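You operate a simulated robot arm through the tools that you are given. There is no shell and no other tool. Be economical: measure what you need, move in short steps, check, and stop when the job is done.

You are at the controls of a simulated two-armed robot. One attempt, no reset.

TASK
Take the grey cloth from the brown mat and lay it out flat on the side table.

Only the result counts: the job must be done as asked and must still hold three seconds after the hand-in. Knocking over, shifting, dropping, spilling or breaking anything else fails it. Flat cloth is picked up by pressing the open fingertips on it (5 to 10 N) and closing them slowly along it; thin cloth reads only 2 to 8 mm in the jaws.

THE ROBOT
Two 7-joint arms with two-finger parallel grippers on one trunk, on a base that drives. Base frame: it is fixed to the floor where the robot stands at the start and does not move with it; the origin is under the middle of the robot, x ahead of it, y to its left, z up. Units: mm, rad, N and s.
The left shoulder is at the start at [70, 163, 1070], the right one opposite. Places, roughly: side table [600, -1000, 800]. Payload 3.43 kg a hand.
The tool frame of a hand sits at the grasp point between the pads (the TCP): z along the fingers, y along the line on which they close. The tips reach 34 mm beyond it. Largest opening 128 mm; finger width 24, thickness 12; the body of the gripper, 48 by 130 mm, starts 96 mm behind the TCP.
Orientation is that of the tool frame in the base frame, as a unit quaternion [w, x, y, z]. With the fingers straight down and closing along the base's y, the tool's x points along the base's -x, its y along +y and its z along -z.

THE INTERFACE
- The arms move only by the tool servo_tool. It takes "left_motion", "right_motion" or both (then of equal length, played together; a hand with none holds still); each is a list of rows, each a list of 2 entries, a list of its own where there are three numbers: the shift along the tool's x, y, z in mm, then the turn, a rotation vector about the tool's x, y, z in rad. In form: [[[tx, ty, tz], [wx, wy, wz]], ...]. A call has 1 to 8 rows; each row shifts and turns the commanded pose from where the row before left it, along the tool's axes as they then stand. "left_gripper" and "right_gripper" are, for a hand that has rows, the closure in counts, from 0 (fully open) to 255 (shut), set as the call begins (left out, the last holds). A row lasts 0.2 s, in which the tool goes at most 50 mm and 0.15 rad; a call with a longer step from one row to the next is refused whole, and so is a gripper value outside its range. Where a pose cannot be reached the arm comes as near as it can. A force on the tool above 40 N (or 10 N above the force at the start of the call, whichever is more), or a blocked arm, ends the call early, and 0.2 s more pass. The fingers move at their own pace (about 153 mm/s each) and stop on an object; they squeeze with about 44 N. The grip force told is the motor's: it shows also when the fingers shut on nothing. Time passes only in rows, and 0.2 s behind the last, so rows that do not move let the fingers close. It gives the time, the measured TCP pose, the force on the tool (base axes), the opening and the grip force at its end, in the units of the frame above (readings bear some noise), and new pictures: "pictures" is both (left out), scene, wrist or none (wrist: the cameras of the hands that moved).
- Cameras (640 x 400 px; columns grow to the right, rows downward): "scene" is now at [131, -34.5, 1296.2]; the picture's right is [-0.40, -0.92, 0.00], its down [-0.53, 0.23, -0.82] and it looks along [0.75, -0.32, -0.58] (base axes); focal length 266 px, centre (320, 200). "left" rides on the left gripper at [76, 11, -160] in its tool frame; the picture's right is [-0.15, 0.99, 0.00], its down [-0.88, -0.13, -0.46] and it looks along [-0.45, -0.07, 0.89] (tool axes); focal length 234 px, centre (320, 200). "right" rides on the right gripper at [76, -11, -160] in its tool frame; the picture's right is [0.15, 0.99, 0.00], its down [-0.88, 0.13, -0.46] and it looks along [-0.45, 0.07, 0.89] (tool axes); focal length 234 px, centre (320, 200). There is no depth. A picture from a camera that has moved, and an enlarged one, comes with that camera's place and axes in the base frame and with its lens.
- slide_trunk(by): slides the trunk up (or, below 0, down) by that many mm; the arms and the scene camera ride with it, the base frame stays. It gives what a move gives, with no picture.
- base_move(legs): drives the robot by 1 to 6 legs, each [ahead, left, turn to the left] in mm, mm and rad, along the robot's own axes; the way and the turn of a leg run together, so that a leg with both is an arc; at most 1500 mm and 3.142 rad a leg. The arms and the cameras ride along, it lands a little off, and it stops where it bumps. It gives what a move gives, and a new picture of the scene camera.
- head_to(pan, tilt): turns the head with the scene camera to pan (to the left, within 1.501 rad either way) and tilt (down, from -0.506 to 1.204), counted from straight ahead of the robot. It gives what a move gives, and a new picture of the scene camera.
- inspect(camera, box): a new picture of the part [left, top, right, bottom] of that camera's present view, enlarged. No time passes.
- finish_job(): hands the job in; it is judged then, once.

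Work in short steps. Places have to be worked out from the pictures, the camera data and where the tool is seen: move nearer, look again, correct. Check each grasp and each placing, and mend what went wrong. You have 120 turns and 170 pictures in all, those below and enlarged ones among them. Open the grippers and draw the arms clear of the work before you hand the job in, unless the task says otherwise; then end with one line.

The tools are called after "Emit:" by a JSON object that holds its "fn" and its "kwargs". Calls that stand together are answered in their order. servo_tool: Moves the arms, as the interface text tells. Its arguments: {"type":"object","properties":{"left_motion":{"type":"array","items":{"type":"array"}},"left_gripper":{"type":"number"},"right_motion":{"type":"array","items":{"type":"array"}},"right_gripper":{"type":"number"},"pictures":{"type":"string","enum":["both","scene","wrist","none"]}},"required":[]} The other tools are called the same way: slide_trunk (by) slides the trunk up or down; base_move (legs) drives the base; head_to (pan, tilt) turns the head that bears the scene camera; inspect (camera, box) takes an enlarged picture of a part of a camera's view; finish_job () hands the job in.

At the start:

```text
clock: 0.0
left_position: [645.4, -56.6, 1138.7]
left_tcp_rot: [0.0, 0.0, 1.0, 0.0]
left_force: [-0.1, -0.2, 0.4]
left_opening: 128.2
left_grip_force: 0.0
right_position: [360.2, -442.8, 1105.7]
right_tcp_rot: [0.001, 0.0, 1.0, 0.0]
right_force: [0.1, -0.1, -0.1]
right_opening: 127.9
right_grip_force: 0.1
trunk travel left (down, up): [-550.0, 390.0]
robot x, y, heading: [-2.9, 2.0, -0.0]
head pan, tilt: [-0.407, 0.618]
```

scene: 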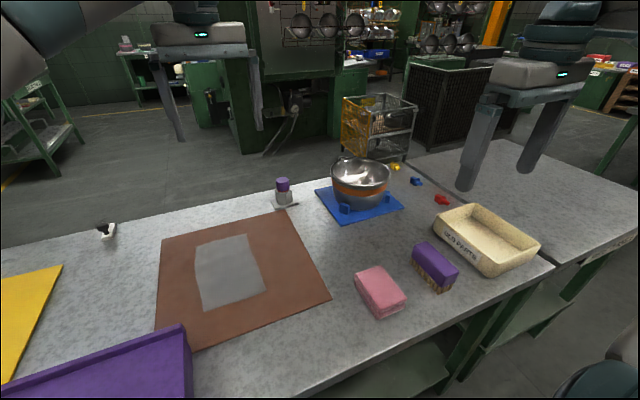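
right: 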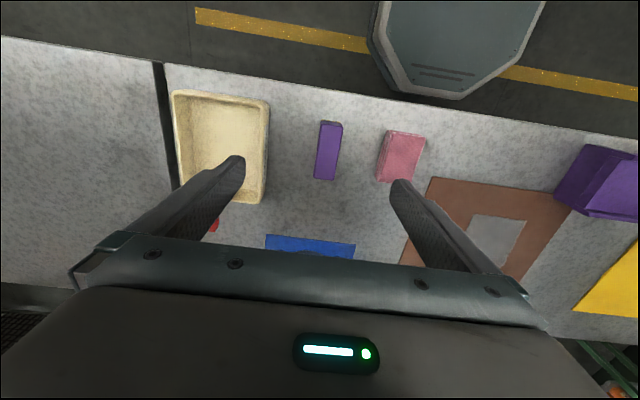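
left: 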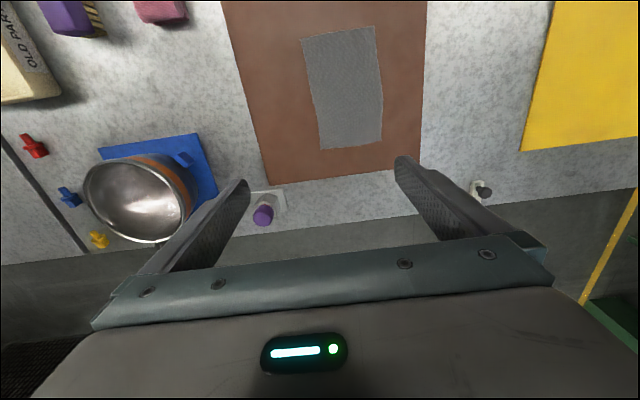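

The views put the cloth at about x 499–702, y −68 to +65, and the two cameras agree best at z≈800. I'll bring the hands over its right long edge: left hand at the far end, right hand at the near end.

Emit:
{"fn": "servo_tool", "kwargs": {"left_motion": [[[-5, 1, 28], [0, 0, 0]], [[-5, 1, 28], [0, 0, 0]], [[-5, 1, 28], [0, 0, 0]], [[-5, 1, 28], [0, 0, 0]], [[-5, 1, 28], [0, 0, 0]], [[-5, 1, 28], [0, 0, 0]], [[-5, 1, 28], [0, 0, 0]], [[-5, 1, 28], [0, 0, 0]]], "right_motion": [[[-20, 42, 12], [0, 0, 0]], [[-20, 42, 12], [0, 0, 0]], [[-20, 42, 12], [0, 0, 0]], [[-20, 42, 12], [0, 0, 0]], [[-20, 42, 12], [0, 0, 0]], [[-20, 42, 12], [0, 0, 0]], [[-20, 42, 12], [0, 0, 0]], [[-20, 42, 12], [0, 0, 0]]], "left_gripper": 192, "right_gripper": 192}}

```text
clock: 1.8
left_position: [685.0, -47.8, 914.4]
left_tcp_rot: [-0.002, 0.0, 1.0, -0.001]
left_force: [0.4, 0.9, 0.6]
left_opening: 31.6
left_grip_force: 0.1
right_position: [521.6, -101.4, 1010.3]
right_tcp_rot: [-0.001, 0.0, 1.0, -0.001]
right_force: [0.5, -0.3, -0.4]
right_opening: 31.5
right_grip_force: 0.1
trunk travel left (down, up): [-550.0, 390.0]
robot x, y, heading: [-0.1, 1.7, 0.003]
head pan, tilt: [-0.407, 0.618]
camera scene: at [132.6, -32.5, 1296.1], right [-0.4, -0.92, 0.0], down [-0.53, 0.23, -0.82], along [0.75, -0.32, -0.58], focal length 266 px, centre (320, 200)
camera right: at [446.7, -112.2, 1170.9], right [-0.15, 0.99, 0.0], down [0.88, 0.13, 0.45], along [0.45, 0.07, -0.89], focal length 234 px, centre (320, 200)
camera left: at [610.6, -36.7, 1073.6], right [0.15, 0.99, 0.0], down [0.88, -0.13, 0.46], along [0.45, -0.07, -0.89], focal length 234 px, centre (320, 200)
```

scene: 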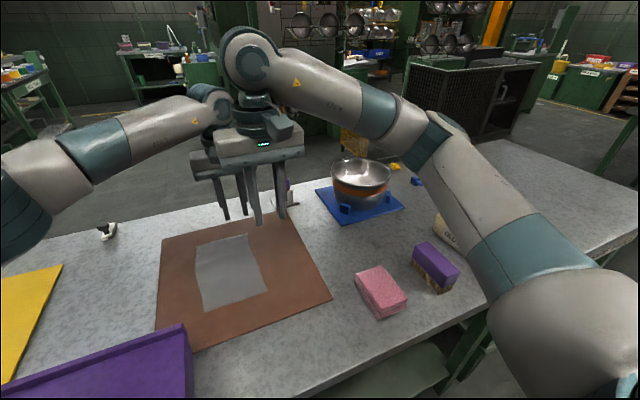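
right: 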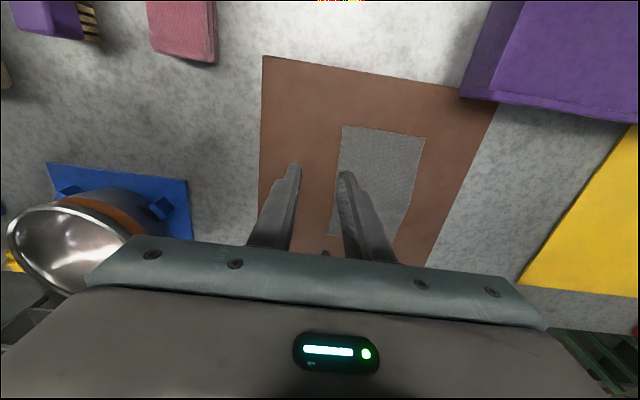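
left: 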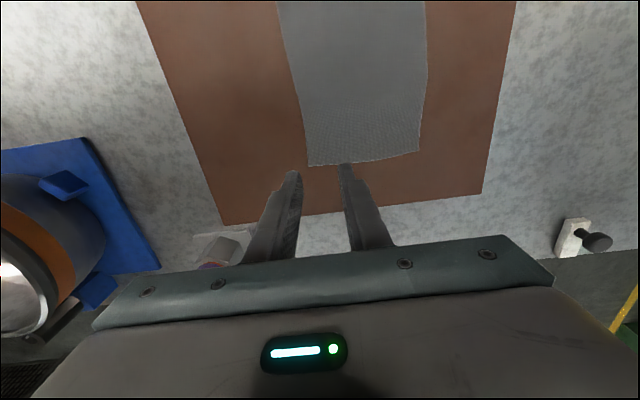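

Cloth plane near z≈800 is confirmed by three views; right edge lies at y≈−66, ends at x≈503 and 699. Descend to TCP 860 at y≈−41 and look.

Emit:
{"fn": "servo_tool", "kwargs": {"left_motion": [[[0.7, 1.7, 13.5], [0, 0, 0]], [[0.7, 1.7, 13.5], [0, 0, 0]], [[0.7, 1.7, 13.5], [0, 0, 0]], [[0.7, 1.7, 13.5], [0, 0, 0]]], "right_motion": [[[0, 15, 37.5], [0, 0, 0]], [[0, 15, 37.5], [0, 0, 0]], [[0, 15, 37.5], [0, 0, 0]], [[0, 15, 37.5], [0, 0, 0]]]}}

```text
clock: 2.8
left_position: [682.7, -41.3, 859.8]
left_tcp_rot: [-0.001, 0.0, 1.0, 0.0]
left_force: [-0.2, 0.4, 0.3]
left_opening: 31.7
left_grip_force: 0.1
right_position: [520.0, -44.5, 862.5]
right_tcp_rot: [0.0, 0.0, 1.0, 0.0]
right_force: [-0.3, -0.5, -0.8]
right_opening: 31.4
right_grip_force: 0.1
trunk travel left (down, up): [-550.0, 390.0]
robot x, y, heading: [-2.6, 2.7, 0.002]
head pan, tilt: [-0.407, 0.618]
camera scene: at [132.0, -33.9, 1296.2], right [-0.4, -0.92, 0.0], down [-0.53, 0.23, -0.82], along [0.75, -0.32, -0.58], focal length 266 px, centre (320, 200)
camera right: at [444.7, -56.3, 1023.7], right [-0.15, 0.99, 0.0], down [0.88, 0.13, 0.46], along [0.45, 0.07, -0.89], focal length 234 px, centre (320, 200)
camera left: at [607.1, -30.3, 1018.6], right [0.15, 0.99, 0.0], down [0.88, -0.13, 0.45], along [0.45, -0.07, -0.89], focal length 234 px, centre (320, 200)
```

scene: 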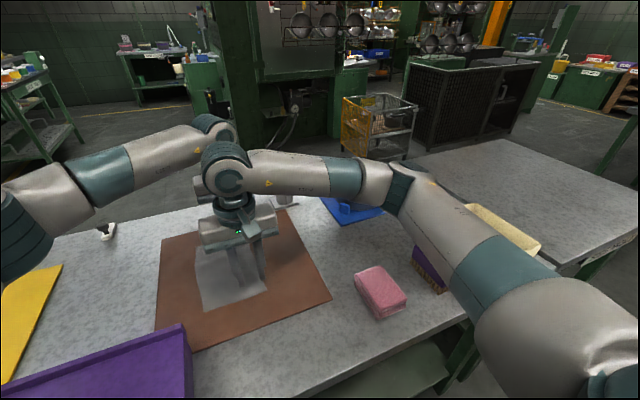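
right: 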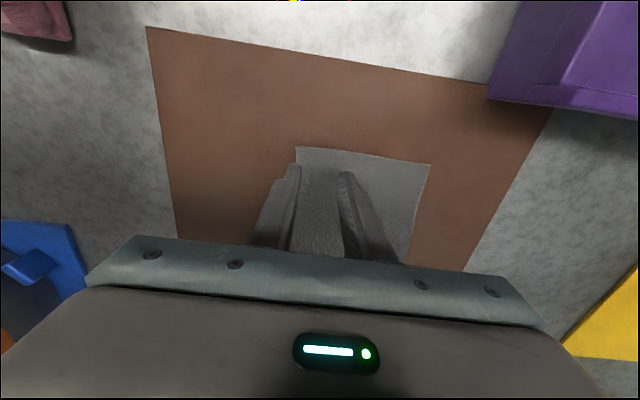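
left: 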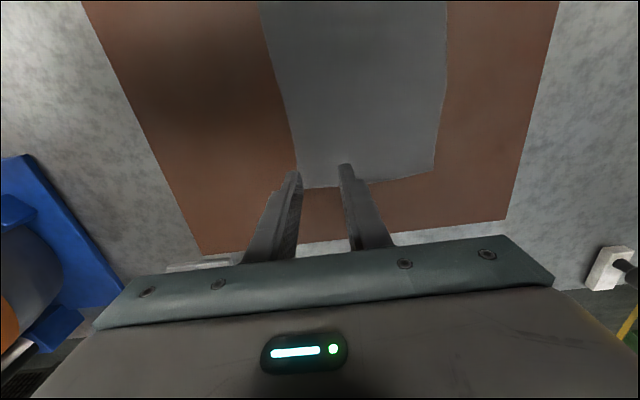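

Alignment over the edge is good. Lower slowly toward contact.

Emit:
{"fn": "servo_tool", "kwargs": {"left_motion": [[[0, 0, 8], [0, 0, 0]], [[0, 0, 7], [0, 0, 0]], [[0, 0, 5], [0, 0, 0]], [[0, 0, 2], [0, 0, 0]]], "right_motion": [[[-2, 0, 9], [0, 0, 0]], [[0, 0, 8], [0, 0, 0]], [[0, 0, 6], [0, 0, 0]], [[0, 0, 2], [0, 0, 0]]], "pictures": "wrist"}}

```text
clock: 3.8
left_position: [680.0, -42.2, 843.8]
left_tcp_rot: [0.0, 0.001, 1.0, -0.001]
left_force: [-0.1, -0.5, 0.9]
left_opening: 31.6
left_grip_force: 0.0
right_position: [520.8, -45.7, 841.7]
right_tcp_rot: [0.005, 0.0, 1.0, 0.003]
right_force: [-9.2, -3.0, 19.2]
right_opening: 32.1
right_grip_force: 0.4
trunk travel left (down, up): [-550.0, 390.0]
robot x, y, heading: [0.4, 1.4, 0.002]
head pan, tilt: [-0.407, 0.618]
stopped in row 4 (right hand): the force on the tool passed its limit (the readings are from after the stop); the commanded pose is now the measured one
camera right: at [443.6, -57.6, 1002.8], right [-0.15, 0.99, 0.0], down [0.88, 0.13, 0.47], along [0.46, 0.07, -0.89], focal length 234 px, centre (320, 200)
camera left: at [604.5, -30.7, 1001.2], right [0.15, 0.99, 0.0], down [0.88, -0.13, 0.46], along [0.45, -0.07, -0.89], focal length 234 px, centre (320, 200)
```

right: 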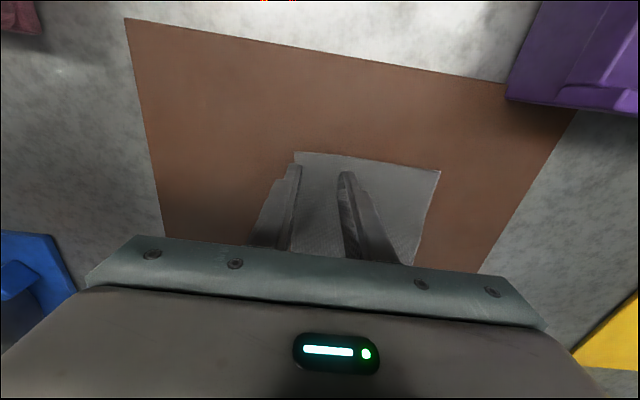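
left: 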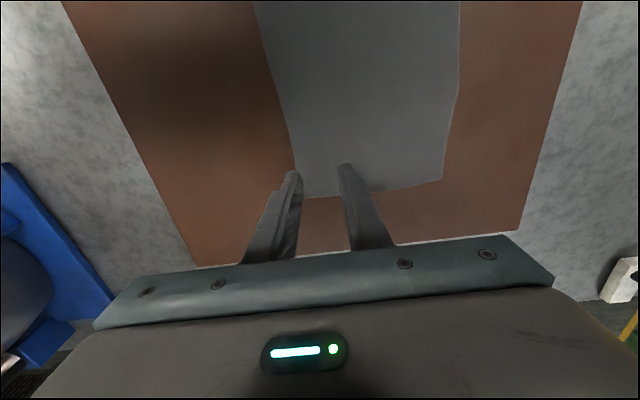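

The right hand already touches at z≈842 (19 N, slightly too hard), so the cloth surface is about 806. I ease the right up 1.5 mm and lower the left in fine steps.

Emit:
{"fn": "servo_tool", "kwargs": {"left_motion": [[[0, 0, 1], [0, 0, 0]], [[0, 0, 0.5], [0, 0, 0]], [[0, 0, 0], [0, 0, 0]]], "right_motion": [[[0, 0, -1], [0, 0, 0]], [[0, 0, -0.5], [0, 0, 0]], [[0, 0, 0], [0, 0, 0]]], "pictures": "none"}}

```text
clock: 4.5
left_position: [680.0, -42.8, 841.3]
left_tcp_rot: [0.002, 0.001, 1.0, -0.001]
left_force: [-1.3, -0.8, 9.4]
left_opening: 31.7
left_grip_force: 0.1
right_position: [521.5, -45.4, 841.9]
right_tcp_rot: [0.005, 0.001, 1.0, 0.001]
right_force: [-4.9, -0.1, 17.4]
right_opening: 31.9
right_grip_force: 0.1
trunk travel left (down, up): [-550.0, 390.0]
robot x, y, heading: [0.4, 1.6, 0.006]
head pan, tilt: [-0.407, 0.618]
```

Left presses at 9.4 N as wanted; right is still at 17 N. I raise the right a bit more.

Emit:
{"fn": "servo_tool", "kwargs": {"left_motion": [[[0, 0, 0], [0, 0, 0]], [[0, 0, 0], [0, 0, 0]], [[0, 0, 0], [0, 0, 0]]], "right_motion": [[[0, 0, -1], [0, 0, 0]], [[0, 0, -0.5], [0, 0, 0]], [[0, 0, 0], [0, 0, 0]]], "pictures": "none"}}

```text
clock: 5.3
left_position: [680.4, -41.4, 842.6]
left_tcp_rot: [0.002, 0.0, 1.0, -0.001]
left_force: [-5.6, -0.8, 18.2]
left_opening: 31.4
left_grip_force: 0.0
right_position: [521.2, -45.6, 842.7]
right_tcp_rot: [0.004, 0.001, 1.0, 0.002]
right_force: [0.8, 1.0, 3.1]
right_opening: 31.3
right_grip_force: 0.0
trunk travel left (down, up): [-550.0, 390.0]
robot x, y, heading: [2.1, -1.0, -0.001]
head pan, tilt: [-0.407, 0.618]
```

Stiffness is about 10 N/mm. Trim: left up 0.9 mm, right down 0.4 mm.

Emit:
{"fn": "servo_tool", "kwargs": {"left_motion": [[[0, 0, -0.9], [0, 0, 0]], [[0, 0, 0], [0, 0, 0]], [[0, 0, 0], [0, 0, 0]]], "right_motion": [[[0, 0, 0.4], [0, 0, 0]], [[0, 0, 0], [0, 0, 0]], [[0, 0, 0], [0, 0, 0]]], "pictures": "none"}}

```text
clock: 6.2
left_position: [680.7, -41.9, 841.4]
left_tcp_rot: [0.001, 0.0, 1.0, 0.0]
left_force: [-7.7, -3.1, 11.6]
left_opening: 31.5
left_grip_force: 0.0
right_position: [521.3, -45.8, 841.8]
right_tcp_rot: [0.005, 0.002, 1.0, 0.003]
right_force: [0.2, 0.2, 8.6]
right_opening: 31.7
right_grip_force: 0.1
trunk travel left (down, up): [-550.0, 390.0]
robot x, y, heading: [4.7, -0.4, -0.002]
head pan, tilt: [-0.407, 0.618]
```

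Forces now 11.6 and 8.6 N. Begin closing slowly, in stages.

Emit:
{"fn": "servo_tool", "kwargs": {"left_motion": [[[0, 0, -0.3], [0, 0, 0]], [[0, 0, 0], [0, 0, 0]]], "right_motion": [[[0, 0, 0], [0, 0, 0]], [[0, 0, 0], [0, 0, 0]]], "left_gripper": 204, "right_gripper": 204, "pictures": "none"}}

Emit:
{"fn": "servo_tool", "kwargs": {"left_motion": [[[0, 0, 0], [0, 0, 0]], [[0, 0, 0], [0, 0, 0]]], "right_motion": [[[0, 0, 0], [0, 0, 0]], [[0, 0, 0], [0, 0, 0]]], "left_gripper": 216, "right_gripper": 216, "pictures": "wrist"}}

```text
clock: 6.8
left_position: [681.4, -40.8, 843.8]
left_tcp_rot: [0.002, -0.002, 1.0, 0.0]
left_force: [2.2, -1.7, 10.7]
left_opening: 23.3
left_grip_force: 0.1
right_position: [520.4, -46.6, 842.2]
right_tcp_rot: [0.005, 0.0, 1.0, 0.002]
right_force: [-4.0, 0.0, 13.1]
right_opening: 24.8
right_grip_force: 0.1
trunk travel left (down, up): [-550.0, 390.0]
robot x, y, heading: [1.5, 2.4, 0.006]
head pan, tilt: [-0.407, 0.618]
```

```text
clock: 7.3
left_position: [680.5, -40.5, 842.8]
left_tcp_rot: [0.001, 0.0, 1.0, 0.0]
left_force: [2.0, 0.6, 13.1]
left_opening: 15.6
left_grip_force: 0.1
right_position: [521.3, -46.6, 842.0]
right_tcp_rot: [0.006, 0.0, 1.0, 0.002]
right_force: [0.4, -1.1, 14.9]
right_opening: 18.9
right_grip_force: 0.1
trunk travel left (down, up): [-550.0, 390.0]
robot x, y, heading: [1.1, -4.4, -0.001]
head pan, tilt: [-0.407, 0.618]
camera right: at [444.0, -57.3, 1002.8], right [-0.15, 0.99, 0.0], down [0.88, 0.13, 0.46], along [0.46, 0.07, -0.89], focal length 234 px, centre (320, 200)
camera left: at [605.5, -29.7, 1000.8], right [0.15, 0.99, 0.0], down [0.88, -0.13, 0.46], along [0.45, -0.07, -0.89], focal length 234 px, centre (320, 200)
```

right: 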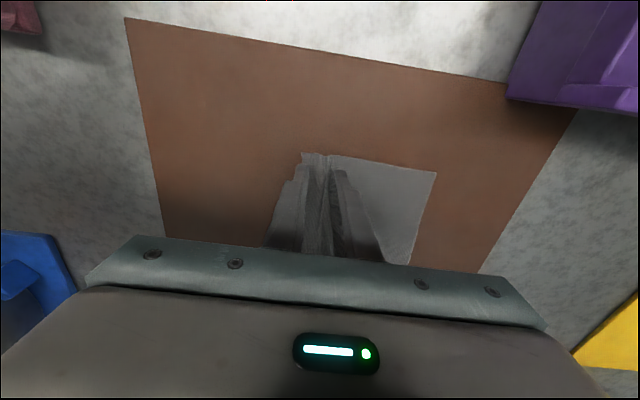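
left: 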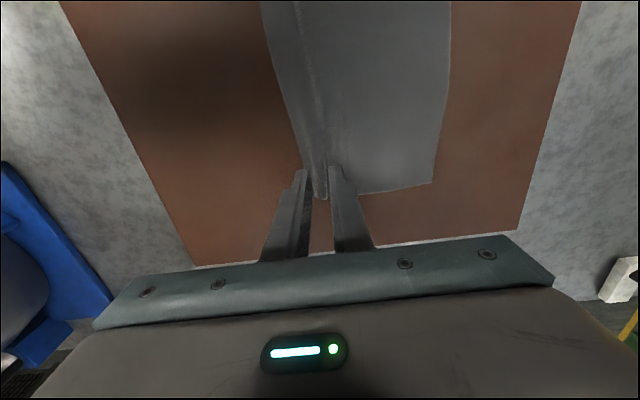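

The cloth buckles up into a ridge between both pairs of fingers, as wanted. Continue closing to shut.

Emit:
{"fn": "servo_tool", "kwargs": {"left_motion": [[[0, 0, 0], [0, 0, 0]], [[0, 0, 0], [0, 0, 0]]], "right_motion": [[[0, 0, 0], [0, 0, 0]], [[0, 0, 0], [0, 0, 0]]], "left_gripper": 232, "right_gripper": 232, "pictures": "none"}}

Emit:
{"fn": "servo_tool", "kwargs": {"left_motion": [[[0, 0, 0], [0, 0, 0]], [[0, 0, 0], [0, 0, 0]], [[0, 0, 0], [0, 0, 0]]], "right_motion": [[[0, 0, 0], [0, 0, 0]], [[0, 0, 0], [0, 0, 0]], [[0, 0, 0], [0, 0, 0]]], "left_gripper": 255, "right_gripper": 255, "pictures": "wrist"}}

```text
clock: 8.0
left_position: [680.5, -41.1, 842.5]
left_tcp_rot: [0.001, -0.001, 1.0, 0.0]
left_force: [1.0, 1.6, 14.9]
left_opening: 8.7
left_grip_force: 0.1
right_position: [521.6, -46.4, 841.6]
right_tcp_rot: [0.005, 0.001, 1.0, 0.002]
right_force: [3.9, -5.1, 16.0]
right_opening: 12.2
right_grip_force: 0.1
trunk travel left (down, up): [-550.0, 390.0]
robot x, y, heading: [-0.8, -0.3, -0.001]
head pan, tilt: [-0.407, 0.618]
```

```text
clock: 8.8
left_position: [680.1, -41.9, 842.4]
left_tcp_rot: [0.001, 0.0, 1.0, -0.002]
left_force: [1.6, -3.3, 13.8]
left_opening: 5.4
left_grip_force: 39.8
right_position: [520.5, -45.9, 841.6]
right_tcp_rot: [0.004, 0.0, 1.0, 0.003]
right_force: [1.7, 2.5, 17.4]
right_opening: 1.8
right_grip_force: 36.2
trunk travel left (down, up): [-550.0, 390.0]
robot x, y, heading: [-1.4, 2.5, 0.006]
head pan, tilt: [-0.407, 0.618]
camera right: at [443.7, -57.2, 1002.8], right [-0.15, 0.99, 0.0], down [0.88, 0.13, 0.46], along [0.46, 0.07, -0.89], focal length 234 px, centre (320, 200)
camera left: at [605.1, -30.2, 1000.8], right [0.15, 0.99, 0.0], down [0.88, -0.13, 0.46], along [0.45, -0.07, -0.89], focal length 234 px, centre (320, 200)
```

right: 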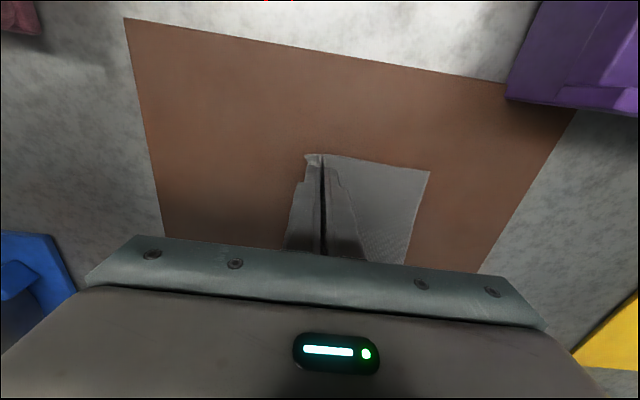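
left: 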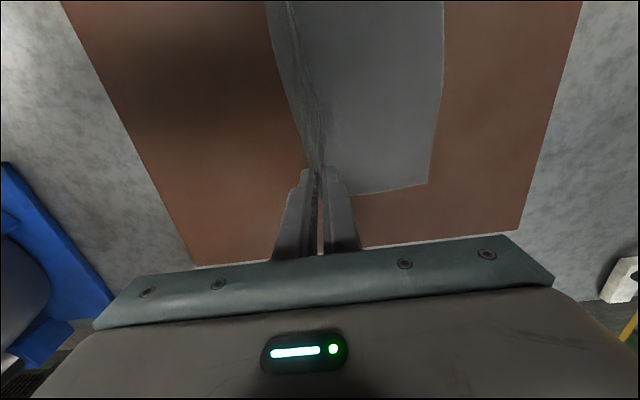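

Left reads 5.4 mm (holding); right 1.8 mm is doubtful. Lift 30 mm and look.

Emit:
{"fn": "servo_tool", "kwargs": {"left_motion": [[[0, 0, -8], [0, 0, 0]], [[0, 0, -10], [0, 0, 0]], [[0, 0, -12], [0, 0, 0]]], "right_motion": [[[0, 0, -8], [0, 0, 0]], [[0, 0, -10], [0, 0, 0]], [[0, 0, -12], [0, 0, 0]]], "pictures": "both"}}

```text
clock: 9.6
left_position: [682.5, -39.7, 869.8]
left_tcp_rot: [0.0, 0.0, 1.0, 0.0]
left_force: [-0.7, 0.0, -0.3]
left_opening: 5.1
left_grip_force: 39.7
right_position: [521.3, -45.3, 872.2]
right_tcp_rot: [0.003, 0.001, 1.0, 0.002]
right_force: [0.4, 0.4, 0.0]
right_opening: 2.1
right_grip_force: 36.7
trunk travel left (down, up): [-550.0, 390.0]
robot x, y, heading: [3.6, -0.4, -0.0]
head pan, tilt: [-0.407, 0.618]
camera scene: at [130.9, -34.3, 1296.1], right [-0.4, -0.92, 0.0], down [-0.53, 0.23, -0.82], along [0.75, -0.32, -0.58], focal length 266 px, centre (320, 200)
camera right: at [444.8, -58.1, 1032.5], right [-0.15, 0.99, 0.0], down [0.88, 0.13, 0.46], along [0.46, 0.07, -0.89], focal length 234 px, centre (320, 200)
camera left: at [607.2, -28.2, 1028.9], right [0.15, 0.99, 0.0], down [0.88, -0.13, 0.46], along [0.45, -0.07, -0.89], focal length 234 px, centre (320, 200)
```

scene: 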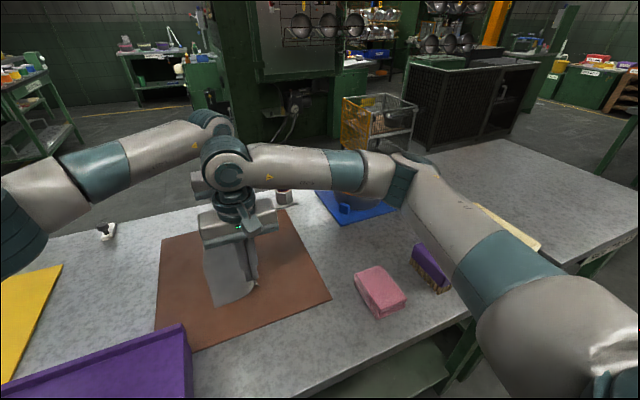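
right: 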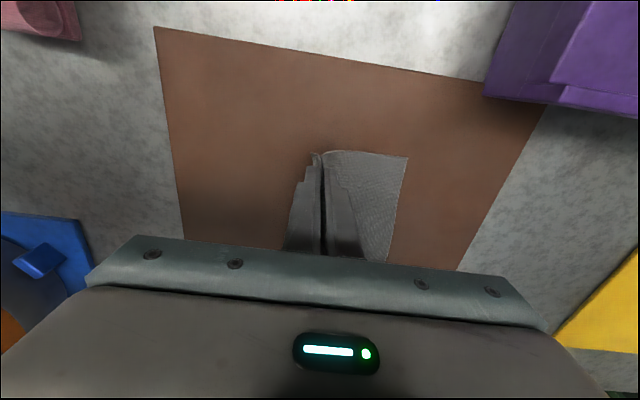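
left: 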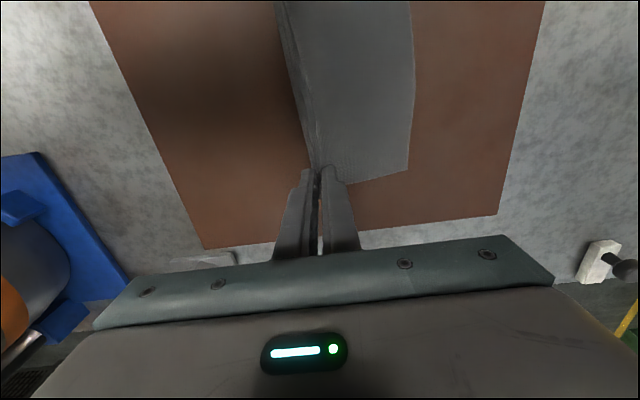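

Both hands hold the edge. Raise everything with the trunk so the hanging cloth clears the bowl and crates.

Emit:
{"fn": "slide_trunk", "kwargs": {"by": 300}}

Emit:
{"fn": "head_to", "kwargs": {"pan": -0.6, "tilt": 0.75}}

```text
clock: 12.6
left_position: [681.7, -40.1, 1169.5]
left_tcp_rot: [0.0, -0.001, 1.0, -0.001]
left_force: [-0.8, 0.6, 0.1]
left_opening: 5.1
left_grip_force: 39.3
right_position: [521.8, -48.0, 1171.2]
right_tcp_rot: [0.003, 0.001, 1.0, 0.002]
right_force: [1.3, 1.2, -0.4]
right_opening: 1.8
right_grip_force: 36.8
trunk travel left (down, up): [-850.0, 90.0]
robot x, y, heading: [2.9, -0.6, 0.003]
head pan, tilt: [-0.407, 0.618]
```

```text
clock: 13.3
left_position: [682.4, -39.9, 1169.8]
left_tcp_rot: [-0.001, 0.0, 1.0, 0.0]
left_force: [-1.0, 0.4, 0.2]
left_opening: 5.1
left_grip_force: 38.8
right_position: [521.4, -46.5, 1171.9]
right_tcp_rot: [0.003, 0.0, 1.0, 0.001]
right_force: [0.7, 0.7, -0.6]
right_opening: 1.6
right_grip_force: 36.8
trunk travel left (down, up): [-850.0, 90.0]
robot x, y, heading: [-3.4, 1.3, -0.003]
head pan, tilt: [-0.6, 0.75]
camera scene: at [119.0, -46.4, 1584.9], right [-0.56, -0.83, 0.0], down [-0.56, 0.39, -0.73], along [0.6, -0.41, -0.68], focal length 266 px, centre (320, 200)
```

scene: 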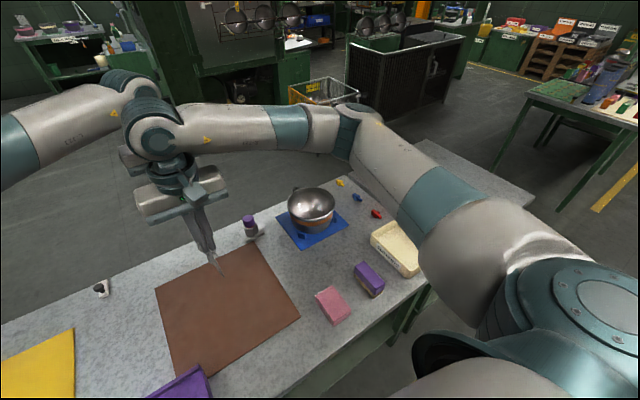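

The mat is empty; check how the cloth hangs.

Emit:
{"fn": "inspect", "kwargs": {"camera": "left", "box": [160, 0, 480, 200]}}

Emit:
{"fn": "inspect", "kwargs": {"camera": "scene", "box": [120, 140, 300, 300]}}

Emit:
{"fn": "inspect", "kwargs": {"camera": "right", "box": [160, 0, 480, 300]}}

```text
2.00 times, centred on (320, 100) of left
camera zoom: at [607.5, -28.4, 1329.0], right [0.15, 0.99, 0.0], down [0.88, -0.13, 0.46], along [0.45, -0.07, -0.89], focal length 468 px, centre (320, 400)
```

zoom: 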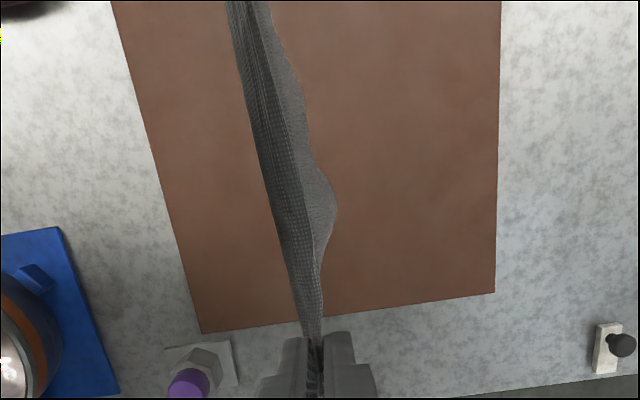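

```text
2.50 times, centred on (210, 220) of scene
camera zoom: at [119.0, -46.4, 1584.9], right [-0.56, -0.83, 0.0], down [-0.56, 0.39, -0.73], along [0.6, -0.41, -0.68], focal length 665 px, centre (595, 150)
```

zoom: 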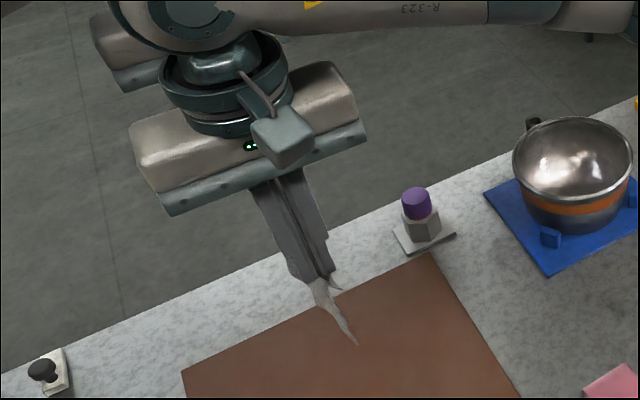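

```text
1.33 times, centred on (320, 150) of right
camera zoom: at [445.2, -58.1, 1332.8], right [-0.15, 0.99, 0.0], down [0.88, 0.13, 0.46], along [0.46, 0.07, -0.89], focal length 312 px, centre (320, 267)
```

zoom: 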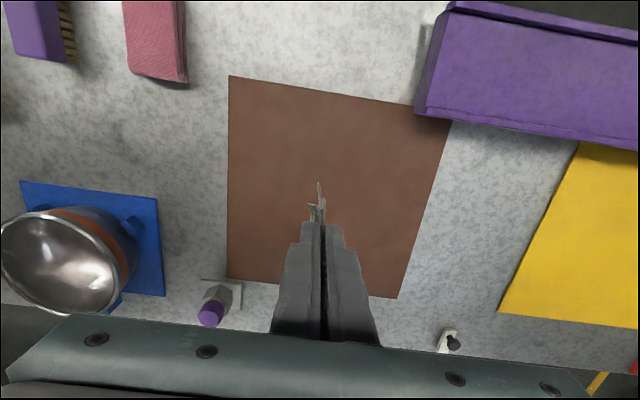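

The cloth hangs cleanly from both hands. Side table spans roughly x 306–860, y −728 to −1327. I drive 1000 mm to the right in two legs.

Emit:
{"fn": "base_move", "kwargs": {"legs": [[0, -500, 0], [0, -500, 0]]}}

```text
clock: 18.9
left_position: [696.2, -1036.2, 1171.0]
left_tcp_rot: [0.0, -0.016, 1.0, -0.001]
left_force: [-1.1, -0.2, -0.3]
left_opening: 4.9
left_grip_force: 39.5
right_position: [534.7, -1046.5, 1172.4]
right_tcp_rot: [0.003, -0.015, 1.0, 0.002]
right_force: [0.8, 0.4, 0.5]
right_opening: 2.0
right_grip_force: 37.1
trunk travel left (down, up): [-850.0, 90.0]
robot x, y, heading: [10.0, -1019.4, 0.029]
head pan, tilt: [-0.6, 0.75]
camera scene: at [133.5, -1059.7, 1584.9], right [-0.54, -0.84, 0.0], down [-0.57, 0.37, -0.73], along [0.62, -0.4, -0.68], focal length 266 px, centre (320, 200)
```

scene: 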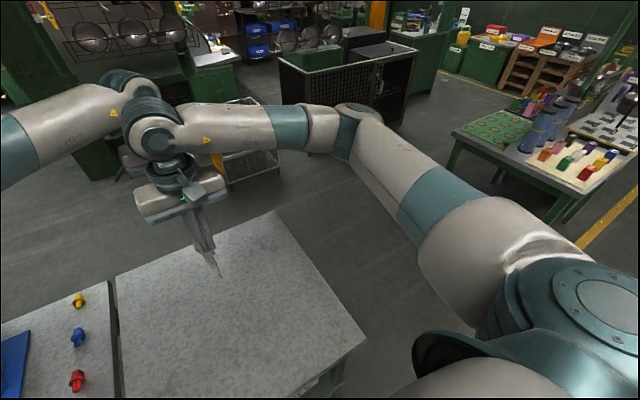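

Side table is clear: x≈291–892, y≈−742 to −1320. The cloth hangs over it well; lower the trunk until its bottom hem is just above the surface.

Emit:
{"fn": "slide_trunk", "kwargs": {"by": -190}}

Emit:
{"fn": "head_to", "kwargs": {"pan": -0.1, "tilt": 0.85}}

```text
clock: 20.9
left_position: [695.7, -1036.8, 980.2]
left_tcp_rot: [0.001, -0.015, 1.0, 0.0]
left_force: [-1.3, -0.4, -1.2]
left_opening: 5.0
left_grip_force: 39.6
right_position: [535.7, -1049.0, 983.2]
right_tcp_rot: [0.003, -0.015, 1.0, 0.001]
right_force: [2.1, 0.3, -0.4]
right_opening: 1.8
right_grip_force: 36.7
trunk travel left (down, up): [-660.0, 280.0]
robot x, y, heading: [14.4, -1020.2, 0.022]
head pan, tilt: [-0.6, 0.75]
```

```text
clock: 21.9
left_position: [696.9, -1037.2, 980.7]
left_tcp_rot: [-0.001, -0.015, 1.0, 0.0]
left_force: [-1.6, -0.2, -0.1]
left_opening: 4.9
left_grip_force: 39.7
right_position: [535.9, -1049.1, 981.5]
right_tcp_rot: [0.003, -0.014, 1.0, 0.002]
right_force: [1.2, 0.1, -0.2]
right_opening: 1.8
right_grip_force: 36.8
trunk travel left (down, up): [-660.0, 280.0]
robot x, y, heading: [16.5, -1017.0, 0.027]
head pan, tilt: [-0.099, 0.85]
camera scene: at [141.7, -1021.6, 1386.8], right [-0.07, -1.0, 0.0], down [-0.75, 0.05, -0.66], along [0.66, -0.05, -0.75], focal length 266 px, centre (320, 200)
```

scene: 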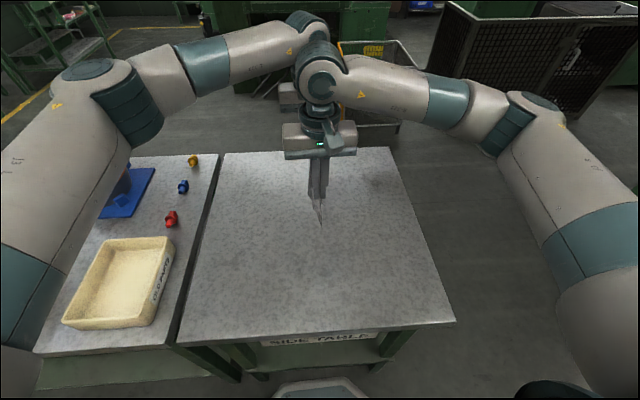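

Before laying, shift the hands +60 mm in y (so the arc ends near the table's middle) and lower a little, then let the cloth settle.

Emit:
{"fn": "servo_tool", "kwargs": {"left_motion": [[[0, 12, 3], [0, 0, 0]], [[0, 12, 3], [0, 0, 0]], [[0, 12, 3], [0, 0, 0]], [[0, 12, 3], [0, 0, 0]], [[0, 12, 3], [0, 0, 0]], [[0, 0, 0], [0, 0, 0]], [[0, 0, 0], [0, 0, 0]]], "right_motion": [[[0, 12, 3], [0, 0, 0]], [[0, 12, 3], [0, 0, 0]], [[0, 12, 3], [0, 0, 0]], [[0, 12, 3], [0, 0, 0]], [[0, 12, 3], [0, 0, 0]], [[0, 0, 0], [0, 0, 0]], [[0, 0, 0], [0, 0, 0]]], "pictures": "scene"}}

Emit:
{"fn": "inspect", "kwargs": {"camera": "scene", "box": [240, 130, 400, 270]}}

Emit:
{"fn": "inspect", "kwargs": {"camera": "left", "box": [160, 0, 480, 200]}}

```text
clock: 23.5
left_position: [696.0, -976.5, 965.2]
left_tcp_rot: [0.0, -0.016, 1.0, -0.001]
left_force: [-0.8, -0.2, 0.9]
left_opening: 4.7
left_grip_force: 39.2
right_position: [534.3, -989.0, 967.4]
right_tcp_rot: [0.003, -0.014, 1.0, 0.002]
right_force: [0.7, -0.4, -0.6]
right_opening: 1.9
right_grip_force: 36.8
trunk travel left (down, up): [-660.0, 280.0]
robot x, y, heading: [16.6, -1020.4, 0.027]
head pan, tilt: [-0.099, 0.85]
camera scene: at [141.7, -1021.1, 1386.8], right [-0.07, -1.0, 0.0], down [-0.75, 0.05, -0.66], along [0.66, -0.05, -0.75], focal length 266 px, centre (320, 200)
```

scene: 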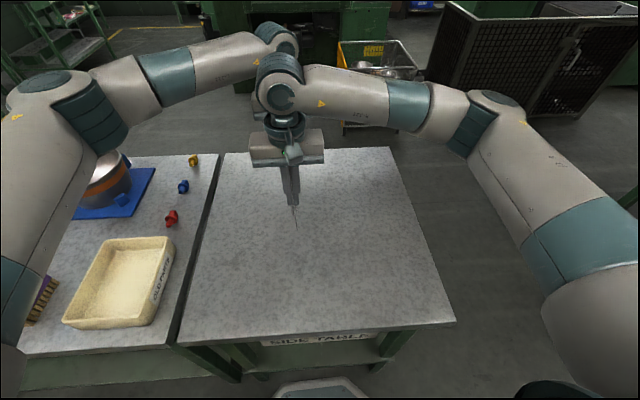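

```text
2.86 times, centred on (320, 200) of scene
camera zoom: at [141.7, -1021.1, 1386.8], right [-0.07, -1.0, 0.0], down [-0.75, 0.05, -0.66], along [0.66, -0.05, -0.75], focal length 760 px, centre (320, 200)
```

zoom: 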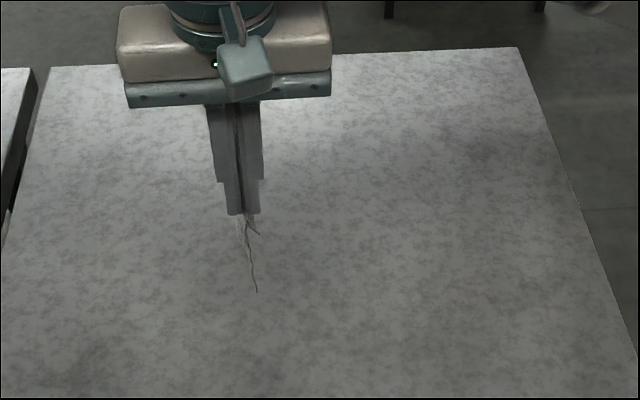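

```text
2.00 times, centred on (320, 100) of left
camera zoom: at [619.9, -967.8, 1123.2], right [0.12, 0.99, 0.0], down [0.88, -0.1, 0.46], along [0.45, -0.05, -0.89], focal length 468 px, centre (320, 400)
```

zoom: 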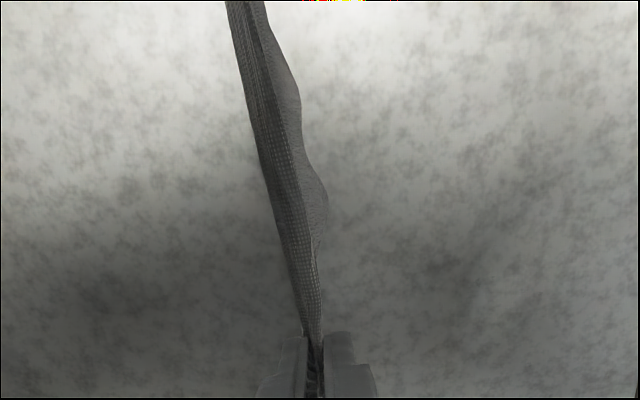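

Hem is ~119 mm below TCP (z≈848). Now lower and sweep toward −y so the hem touches down and the cloth trails to +y.

Emit:
{"fn": "servo_tool", "kwargs": {"left_motion": [[[0, 0, 18], [0, 0, 0]], [[0, 0, 20], [0, 0, 0]], [[0, -12, 6], [0, 0, 0]], [[0, -14, 4], [0, 0, 0]], [[0, -12, 8], [0, 0, 0]], [[0, -12, 8], [0, 0, 0]]], "right_motion": [[[0, 0, 20], [0, 0, 0]], [[0, 0, 20], [0, 0, 0]], [[0, -12, 6], [0, 0, 0]], [[0, -14, 4], [0, 0, 0]], [[0, -12, 8], [0, 0, 0]], [[0, -12, 8], [0, 0, 0]]], "pictures": "both"}}

```text
clock: 24.9
left_position: [696.1, -1028.7, 902.8]
left_tcp_rot: [0.0, -0.016, 1.0, 0.0]
left_force: [-0.2, -0.3, 0.2]
left_opening: 5.0
left_grip_force: 39.2
right_position: [537.7, -1037.8, 901.6]
right_tcp_rot: [0.003, -0.015, 1.0, 0.003]
right_force: [0.0, 0.5, -0.2]
right_opening: 1.8
right_grip_force: 36.7
trunk travel left (down, up): [-660.0, 280.0]
robot x, y, heading: [11.2, -1016.1, 0.029]
head pan, tilt: [-0.099, 0.85]
camera scene: at [141.8, -1022.8, 1386.8], right [-0.07, -1.0, 0.0], down [-0.75, 0.05, -0.66], along [0.66, -0.04, -0.75], focal length 266 px, centre (320, 200)
camera right: at [462.1, -1051.7, 1061.8], right [-0.18, 0.98, 0.0], down [0.87, 0.15, 0.46], along [0.45, 0.08, -0.89], focal length 234 px, centre (320, 200)
camera left: at [621.1, -1019.6, 1061.0], right [0.12, 0.99, 0.0], down [0.88, -0.1, 0.46], along [0.45, -0.05, -0.89], focal length 234 px, centre (320, 200)
```

scene: 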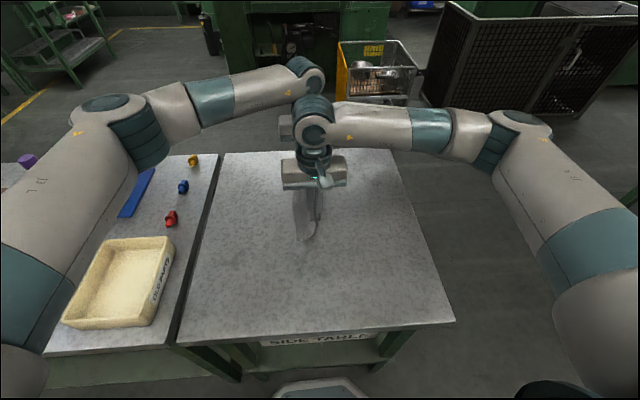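
right: 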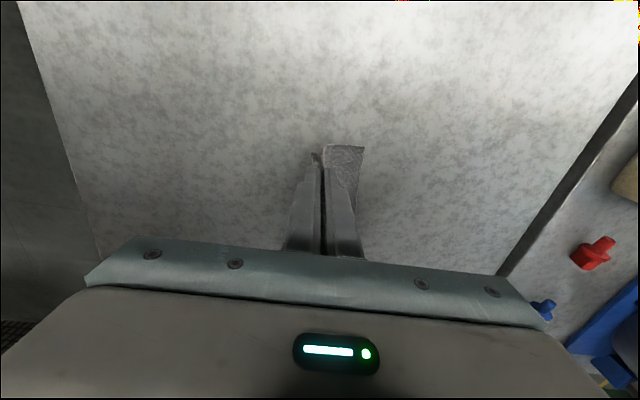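
left: 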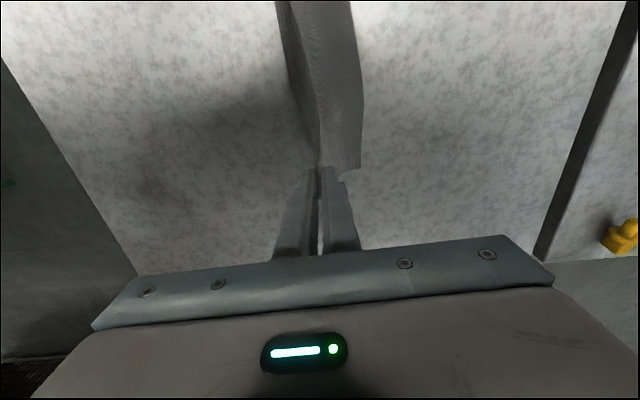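

The hem is on the table and trailing toward +y as planned. Continue the arc down.

Emit:
{"fn": "servo_tool", "kwargs": {"left_motion": [[[0, -11, 9], [0, 0, 0]], [[0, -10, 10], [0, 0, 0]], [[0, -8, 11], [0, 0, 0]], [[0, -7, 11], [0, 0, 0]], [[0, -6, 10], [0, 0, 0]], [[0, -5, 5], [0, 0, 0]]], "right_motion": [[[0, -11, 9], [0, 0, 0]], [[0, -10, 10], [0, 0, 0]], [[0, -8, 11], [0, 0, 0]], [[0, -7, 11], [0, 0, 0]], [[0, -6, 10], [0, 0, 0]], [[0, -5, 5], [0, 0, 0]]], "pictures": "both"}}

```text
clock: 26.3
left_position: [698.0, -1075.2, 845.5]
left_tcp_rot: [0.0, -0.016, 1.0, 0.0]
left_force: [-0.4, -0.3, 0.1]
left_opening: 4.8
left_grip_force: 39.0
right_position: [539.1, -1085.5, 845.4]
right_tcp_rot: [0.003, -0.015, 1.0, 0.002]
right_force: [0.5, -0.6, 0.0]
right_opening: 2.0
right_grip_force: 36.8
trunk travel left (down, up): [-660.0, 280.0]
robot x, y, heading: [11.5, -1016.0, 0.029]
head pan, tilt: [-0.099, 0.85]
camera scene: at [141.7, -1022.0, 1386.8], right [-0.07, -1.0, 0.0], down [-0.75, 0.05, -0.66], along [0.66, -0.05, -0.75], focal length 266 px, centre (320, 200)
camera right: at [462.7, -1098.2, 1005.6], right [-0.18, 0.98, 0.0], down [0.87, 0.15, 0.46], along [0.46, 0.08, -0.89], focal length 234 px, centre (320, 200)
camera left: at [622.0, -1066.2, 1004.4], right [0.12, 0.99, 0.0], down [0.88, -0.1, 0.46], along [0.45, -0.05, -0.89], focal length 234 px, centre (320, 200)
```

scene: 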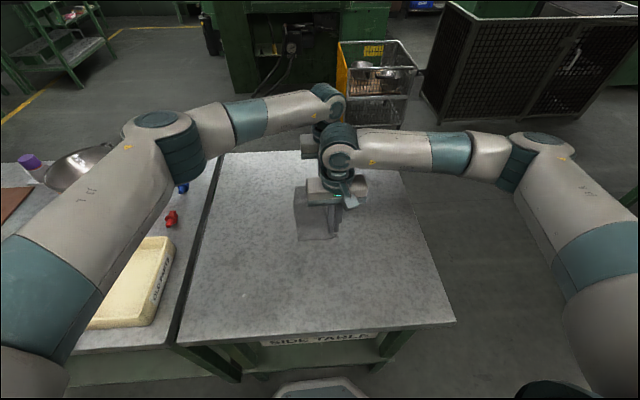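
right: 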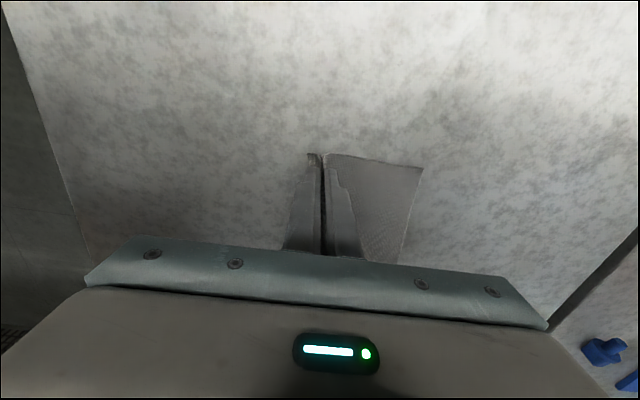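
left: 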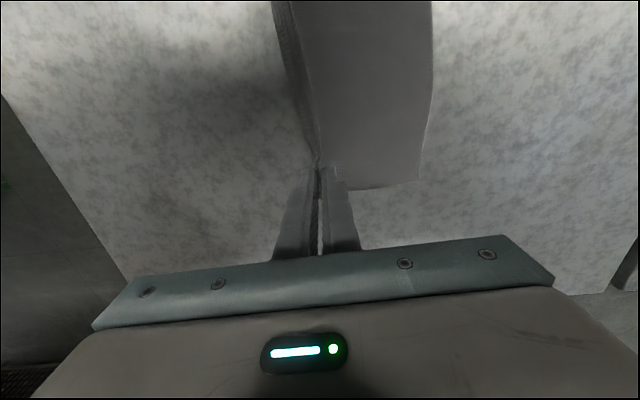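

The main panel lies well. To make the short flap under the fingertips lie outward (−y) I raise slightly, then come down with a small +y motion.

Emit:
{"fn": "servo_tool", "kwargs": {"left_motion": [[[0, -6, -8], [0, 0, 0]], [[0, 6, 4], [0, 0, 0]], [[0, 6, 5], [0, 0, 0]], [[0, 4, 3], [0, 0, 0]], [[0, 2, 2], [0, 0, 0]], [[0, 0, 1], [0, 0, 0]]], "right_motion": [[[0, -6, -8], [0, 0, 0]], [[0, 6, 4], [0, 0, 0]], [[0, 6, 5], [0, 0, 0]], [[0, 4, 3], [0, 0, 0]], [[0, 2, 2], [0, 0, 0]], [[0, 0, 1], [0, 0, 0]]], "pictures": "wrist"}}

Emit:
{"fn": "inspect", "kwargs": {"camera": "scene", "box": [260, 140, 400, 260]}}

```text
clock: 27.7
left_position: [696.8, -1062.1, 839.5]
left_tcp_rot: [0.0, -0.016, 1.0, 0.0]
left_force: [-0.8, -0.4, -0.3]
left_opening: 4.9
left_grip_force: 39.4
right_position: [537.7, -1073.9, 837.7]
right_tcp_rot: [0.004, -0.015, 1.0, 0.001]
right_force: [0.0, 0.2, 2.6]
right_opening: 1.9
right_grip_force: 36.2
trunk travel left (down, up): [-660.0, 280.0]
robot x, y, heading: [16.8, -1015.1, 0.03]
head pan, tilt: [-0.099, 0.85]
camera right: at [461.1, -1086.9, 998.6], right [-0.18, 0.98, 0.0], down [0.87, 0.15, 0.46], along [0.45, 0.08, -0.89], focal length 234 px, centre (320, 200)
camera left: at [621.9, -1054.3, 997.9], right [0.12, 0.99, 0.0], down [0.88, -0.1, 0.46], along [0.45, -0.05, -0.89], focal length 234 px, centre (320, 200)
```

right: 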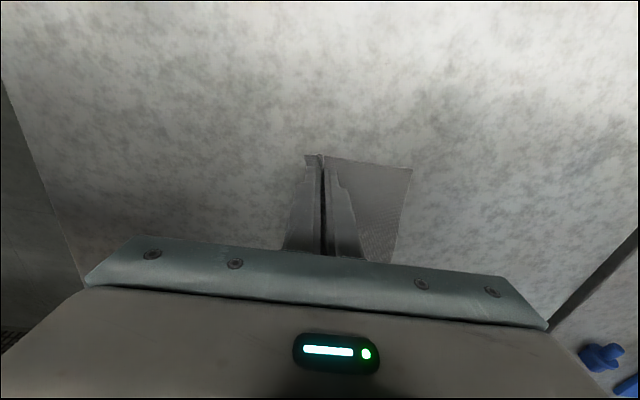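
left: 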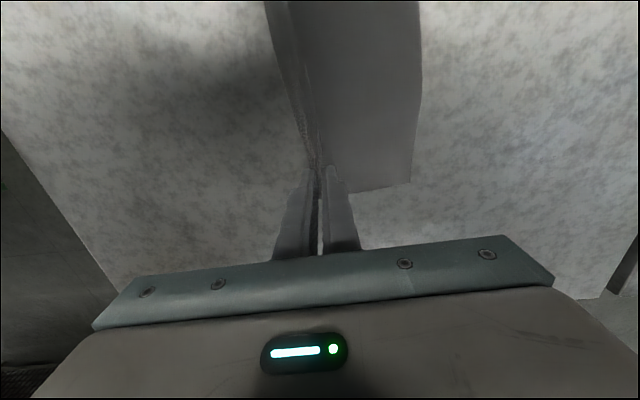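

```text
3.33 times, centred on (330, 200) of scene
camera zoom: at [141.4, -1021.6, 1386.9], right [-0.07, -1.0, 0.0], down [-0.75, 0.05, -0.66], along [0.66, -0.05, -0.75], focal length 886 px, centre (287, 200)
```

zoom: 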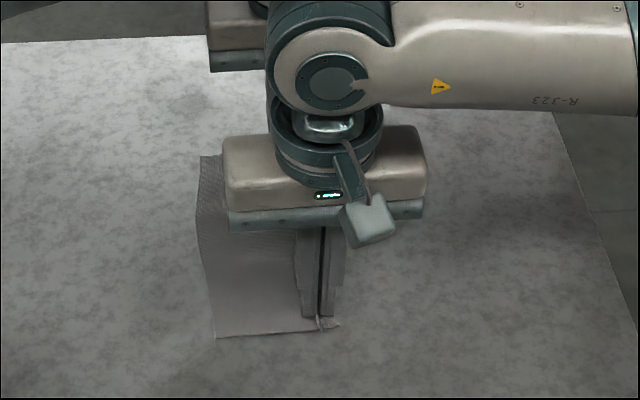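

The flap lies outward. Press lightly (left down a bit) before opening slowly, so the fingers spread the fold.

Emit:
{"fn": "servo_tool", "kwargs": {"left_motion": [[[0, 0, 1.2], [0, 0, 0]], [[0, 0, 0.8], [0, 0, 0]], [[0, 0, 0], [0, 0, 0]]], "right_motion": [[[0, 0, 0.2], [0, 0, 0]], [[0, 0, 0], [0, 0, 0]], [[0, 0, 0], [0, 0, 0]]], "pictures": "none"}}

```text
clock: 28.5
left_position: [697.2, -1063.0, 836.6]
left_tcp_rot: [-0.001, -0.016, 1.0, 0.001]
left_force: [-0.3, 0.3, 3.8]
left_opening: 4.9
left_grip_force: 40.2
right_position: [538.2, -1075.3, 838.0]
right_tcp_rot: [0.003, -0.016, 1.0, 0.002]
right_force: [1.0, 0.0, 2.1]
right_opening: 1.8
right_grip_force: 36.4
trunk travel left (down, up): [-660.0, 280.0]
robot x, y, heading: [12.9, -1021.5, 0.03]
head pan, tilt: [-0.099, 0.85]
```

Light contact on both. Open slowly in stages while pressing.

Emit:
{"fn": "servo_tool", "kwargs": {"left_motion": [[[0, 0, 0.3], [0, 0, 0]], [[0, 0, 0], [0, 0, 0]]], "right_motion": [[[0, 0, 0.4], [0, 0, 0]], [[0, 0, 0], [0, 0, 0]]], "left_gripper": 232, "right_gripper": 232, "pictures": "none"}}

Emit:
{"fn": "servo_tool", "kwargs": {"left_motion": [[[0, 0, 0], [0, 0, 0]], [[0, 0, 0], [0, 0, 0]]], "right_motion": [[[0, 0, 0], [0, 0, 0]], [[0, 0, 0], [0, 0, 0]]], "left_gripper": 215, "right_gripper": 215, "pictures": "none"}}

Emit:
{"fn": "servo_tool", "kwargs": {"left_motion": [[[0, 0, 0], [0, 0, 0]], [[0, 0, 0], [0, 0, 0]]], "right_motion": [[[0, 0, 0], [0, 0, 0]], [[0, 0, 0], [0, 0, 0]]], "left_gripper": 195, "right_gripper": 195, "pictures": "wrist"}}

```text
clock: 29.1
left_position: [695.3, -1062.6, 836.1]
left_tcp_rot: [0.001, -0.014, 1.0, 0.0]
left_force: [1.6, -0.7, 6.7]
left_opening: 12.2
left_grip_force: 0.7
right_position: [538.2, -1073.6, 838.9]
right_tcp_rot: [0.003, -0.015, 1.0, 0.001]
right_force: [-0.2, -0.2, 0.0]
right_opening: 11.3
right_grip_force: 0.0
trunk travel left (down, up): [-660.0, 280.0]
robot x, y, heading: [12.0, -1017.5, 0.029]
head pan, tilt: [-0.099, 0.85]
```

```text
clock: 29.7
left_position: [697.9, -1061.1, 836.4]
left_tcp_rot: [0.001, -0.016, 1.0, 0.0]
left_force: [0.9, 1.7, 8.6]
left_opening: 19.2
left_grip_force: 0.1
right_position: [538.1, -1073.8, 838.9]
right_tcp_rot: [0.004, -0.015, 1.0, 0.001]
right_force: [0.0, -0.1, 0.4]
right_opening: 20.2
right_grip_force: 0.1
trunk travel left (down, up): [-660.0, 280.0]
robot x, y, heading: [11.9, -1022.0, 0.03]
head pan, tilt: [-0.099, 0.85]
```

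```text
clock: 30.3
left_position: [696.2, -1061.2, 835.6]
left_tcp_rot: [0.001, -0.016, 1.0, -0.002]
left_force: [-0.2, 2.6, 9.3]
left_opening: 28.9
left_grip_force: 0.0
right_position: [537.0, -1073.1, 838.6]
right_tcp_rot: [0.004, -0.015, 1.0, 0.002]
right_force: [-0.3, -0.5, 0.6]
right_opening: 30.3
right_grip_force: 0.1
trunk travel left (down, up): [-660.0, 280.0]
robot x, y, heading: [13.1, -1016.8, 0.033]
head pan, tilt: [-0.099, 0.85]
camera right: at [461.2, -1086.7, 999.1], right [-0.18, 0.98, 0.0], down [0.87, 0.15, 0.46], along [0.46, 0.08, -0.89], focal length 234 px, centre (320, 200)
camera left: at [621.4, -1052.8, 994.8], right [0.12, 0.99, 0.0], down [0.88, -0.1, 0.46], along [0.45, -0.05, -0.89], focal length 234 px, centre (320, 200)
```

right: 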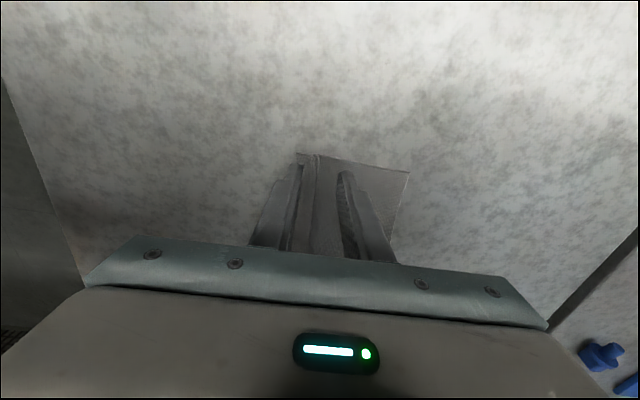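
left: 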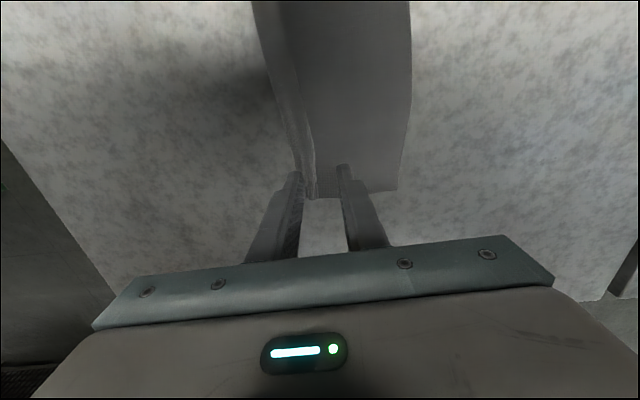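

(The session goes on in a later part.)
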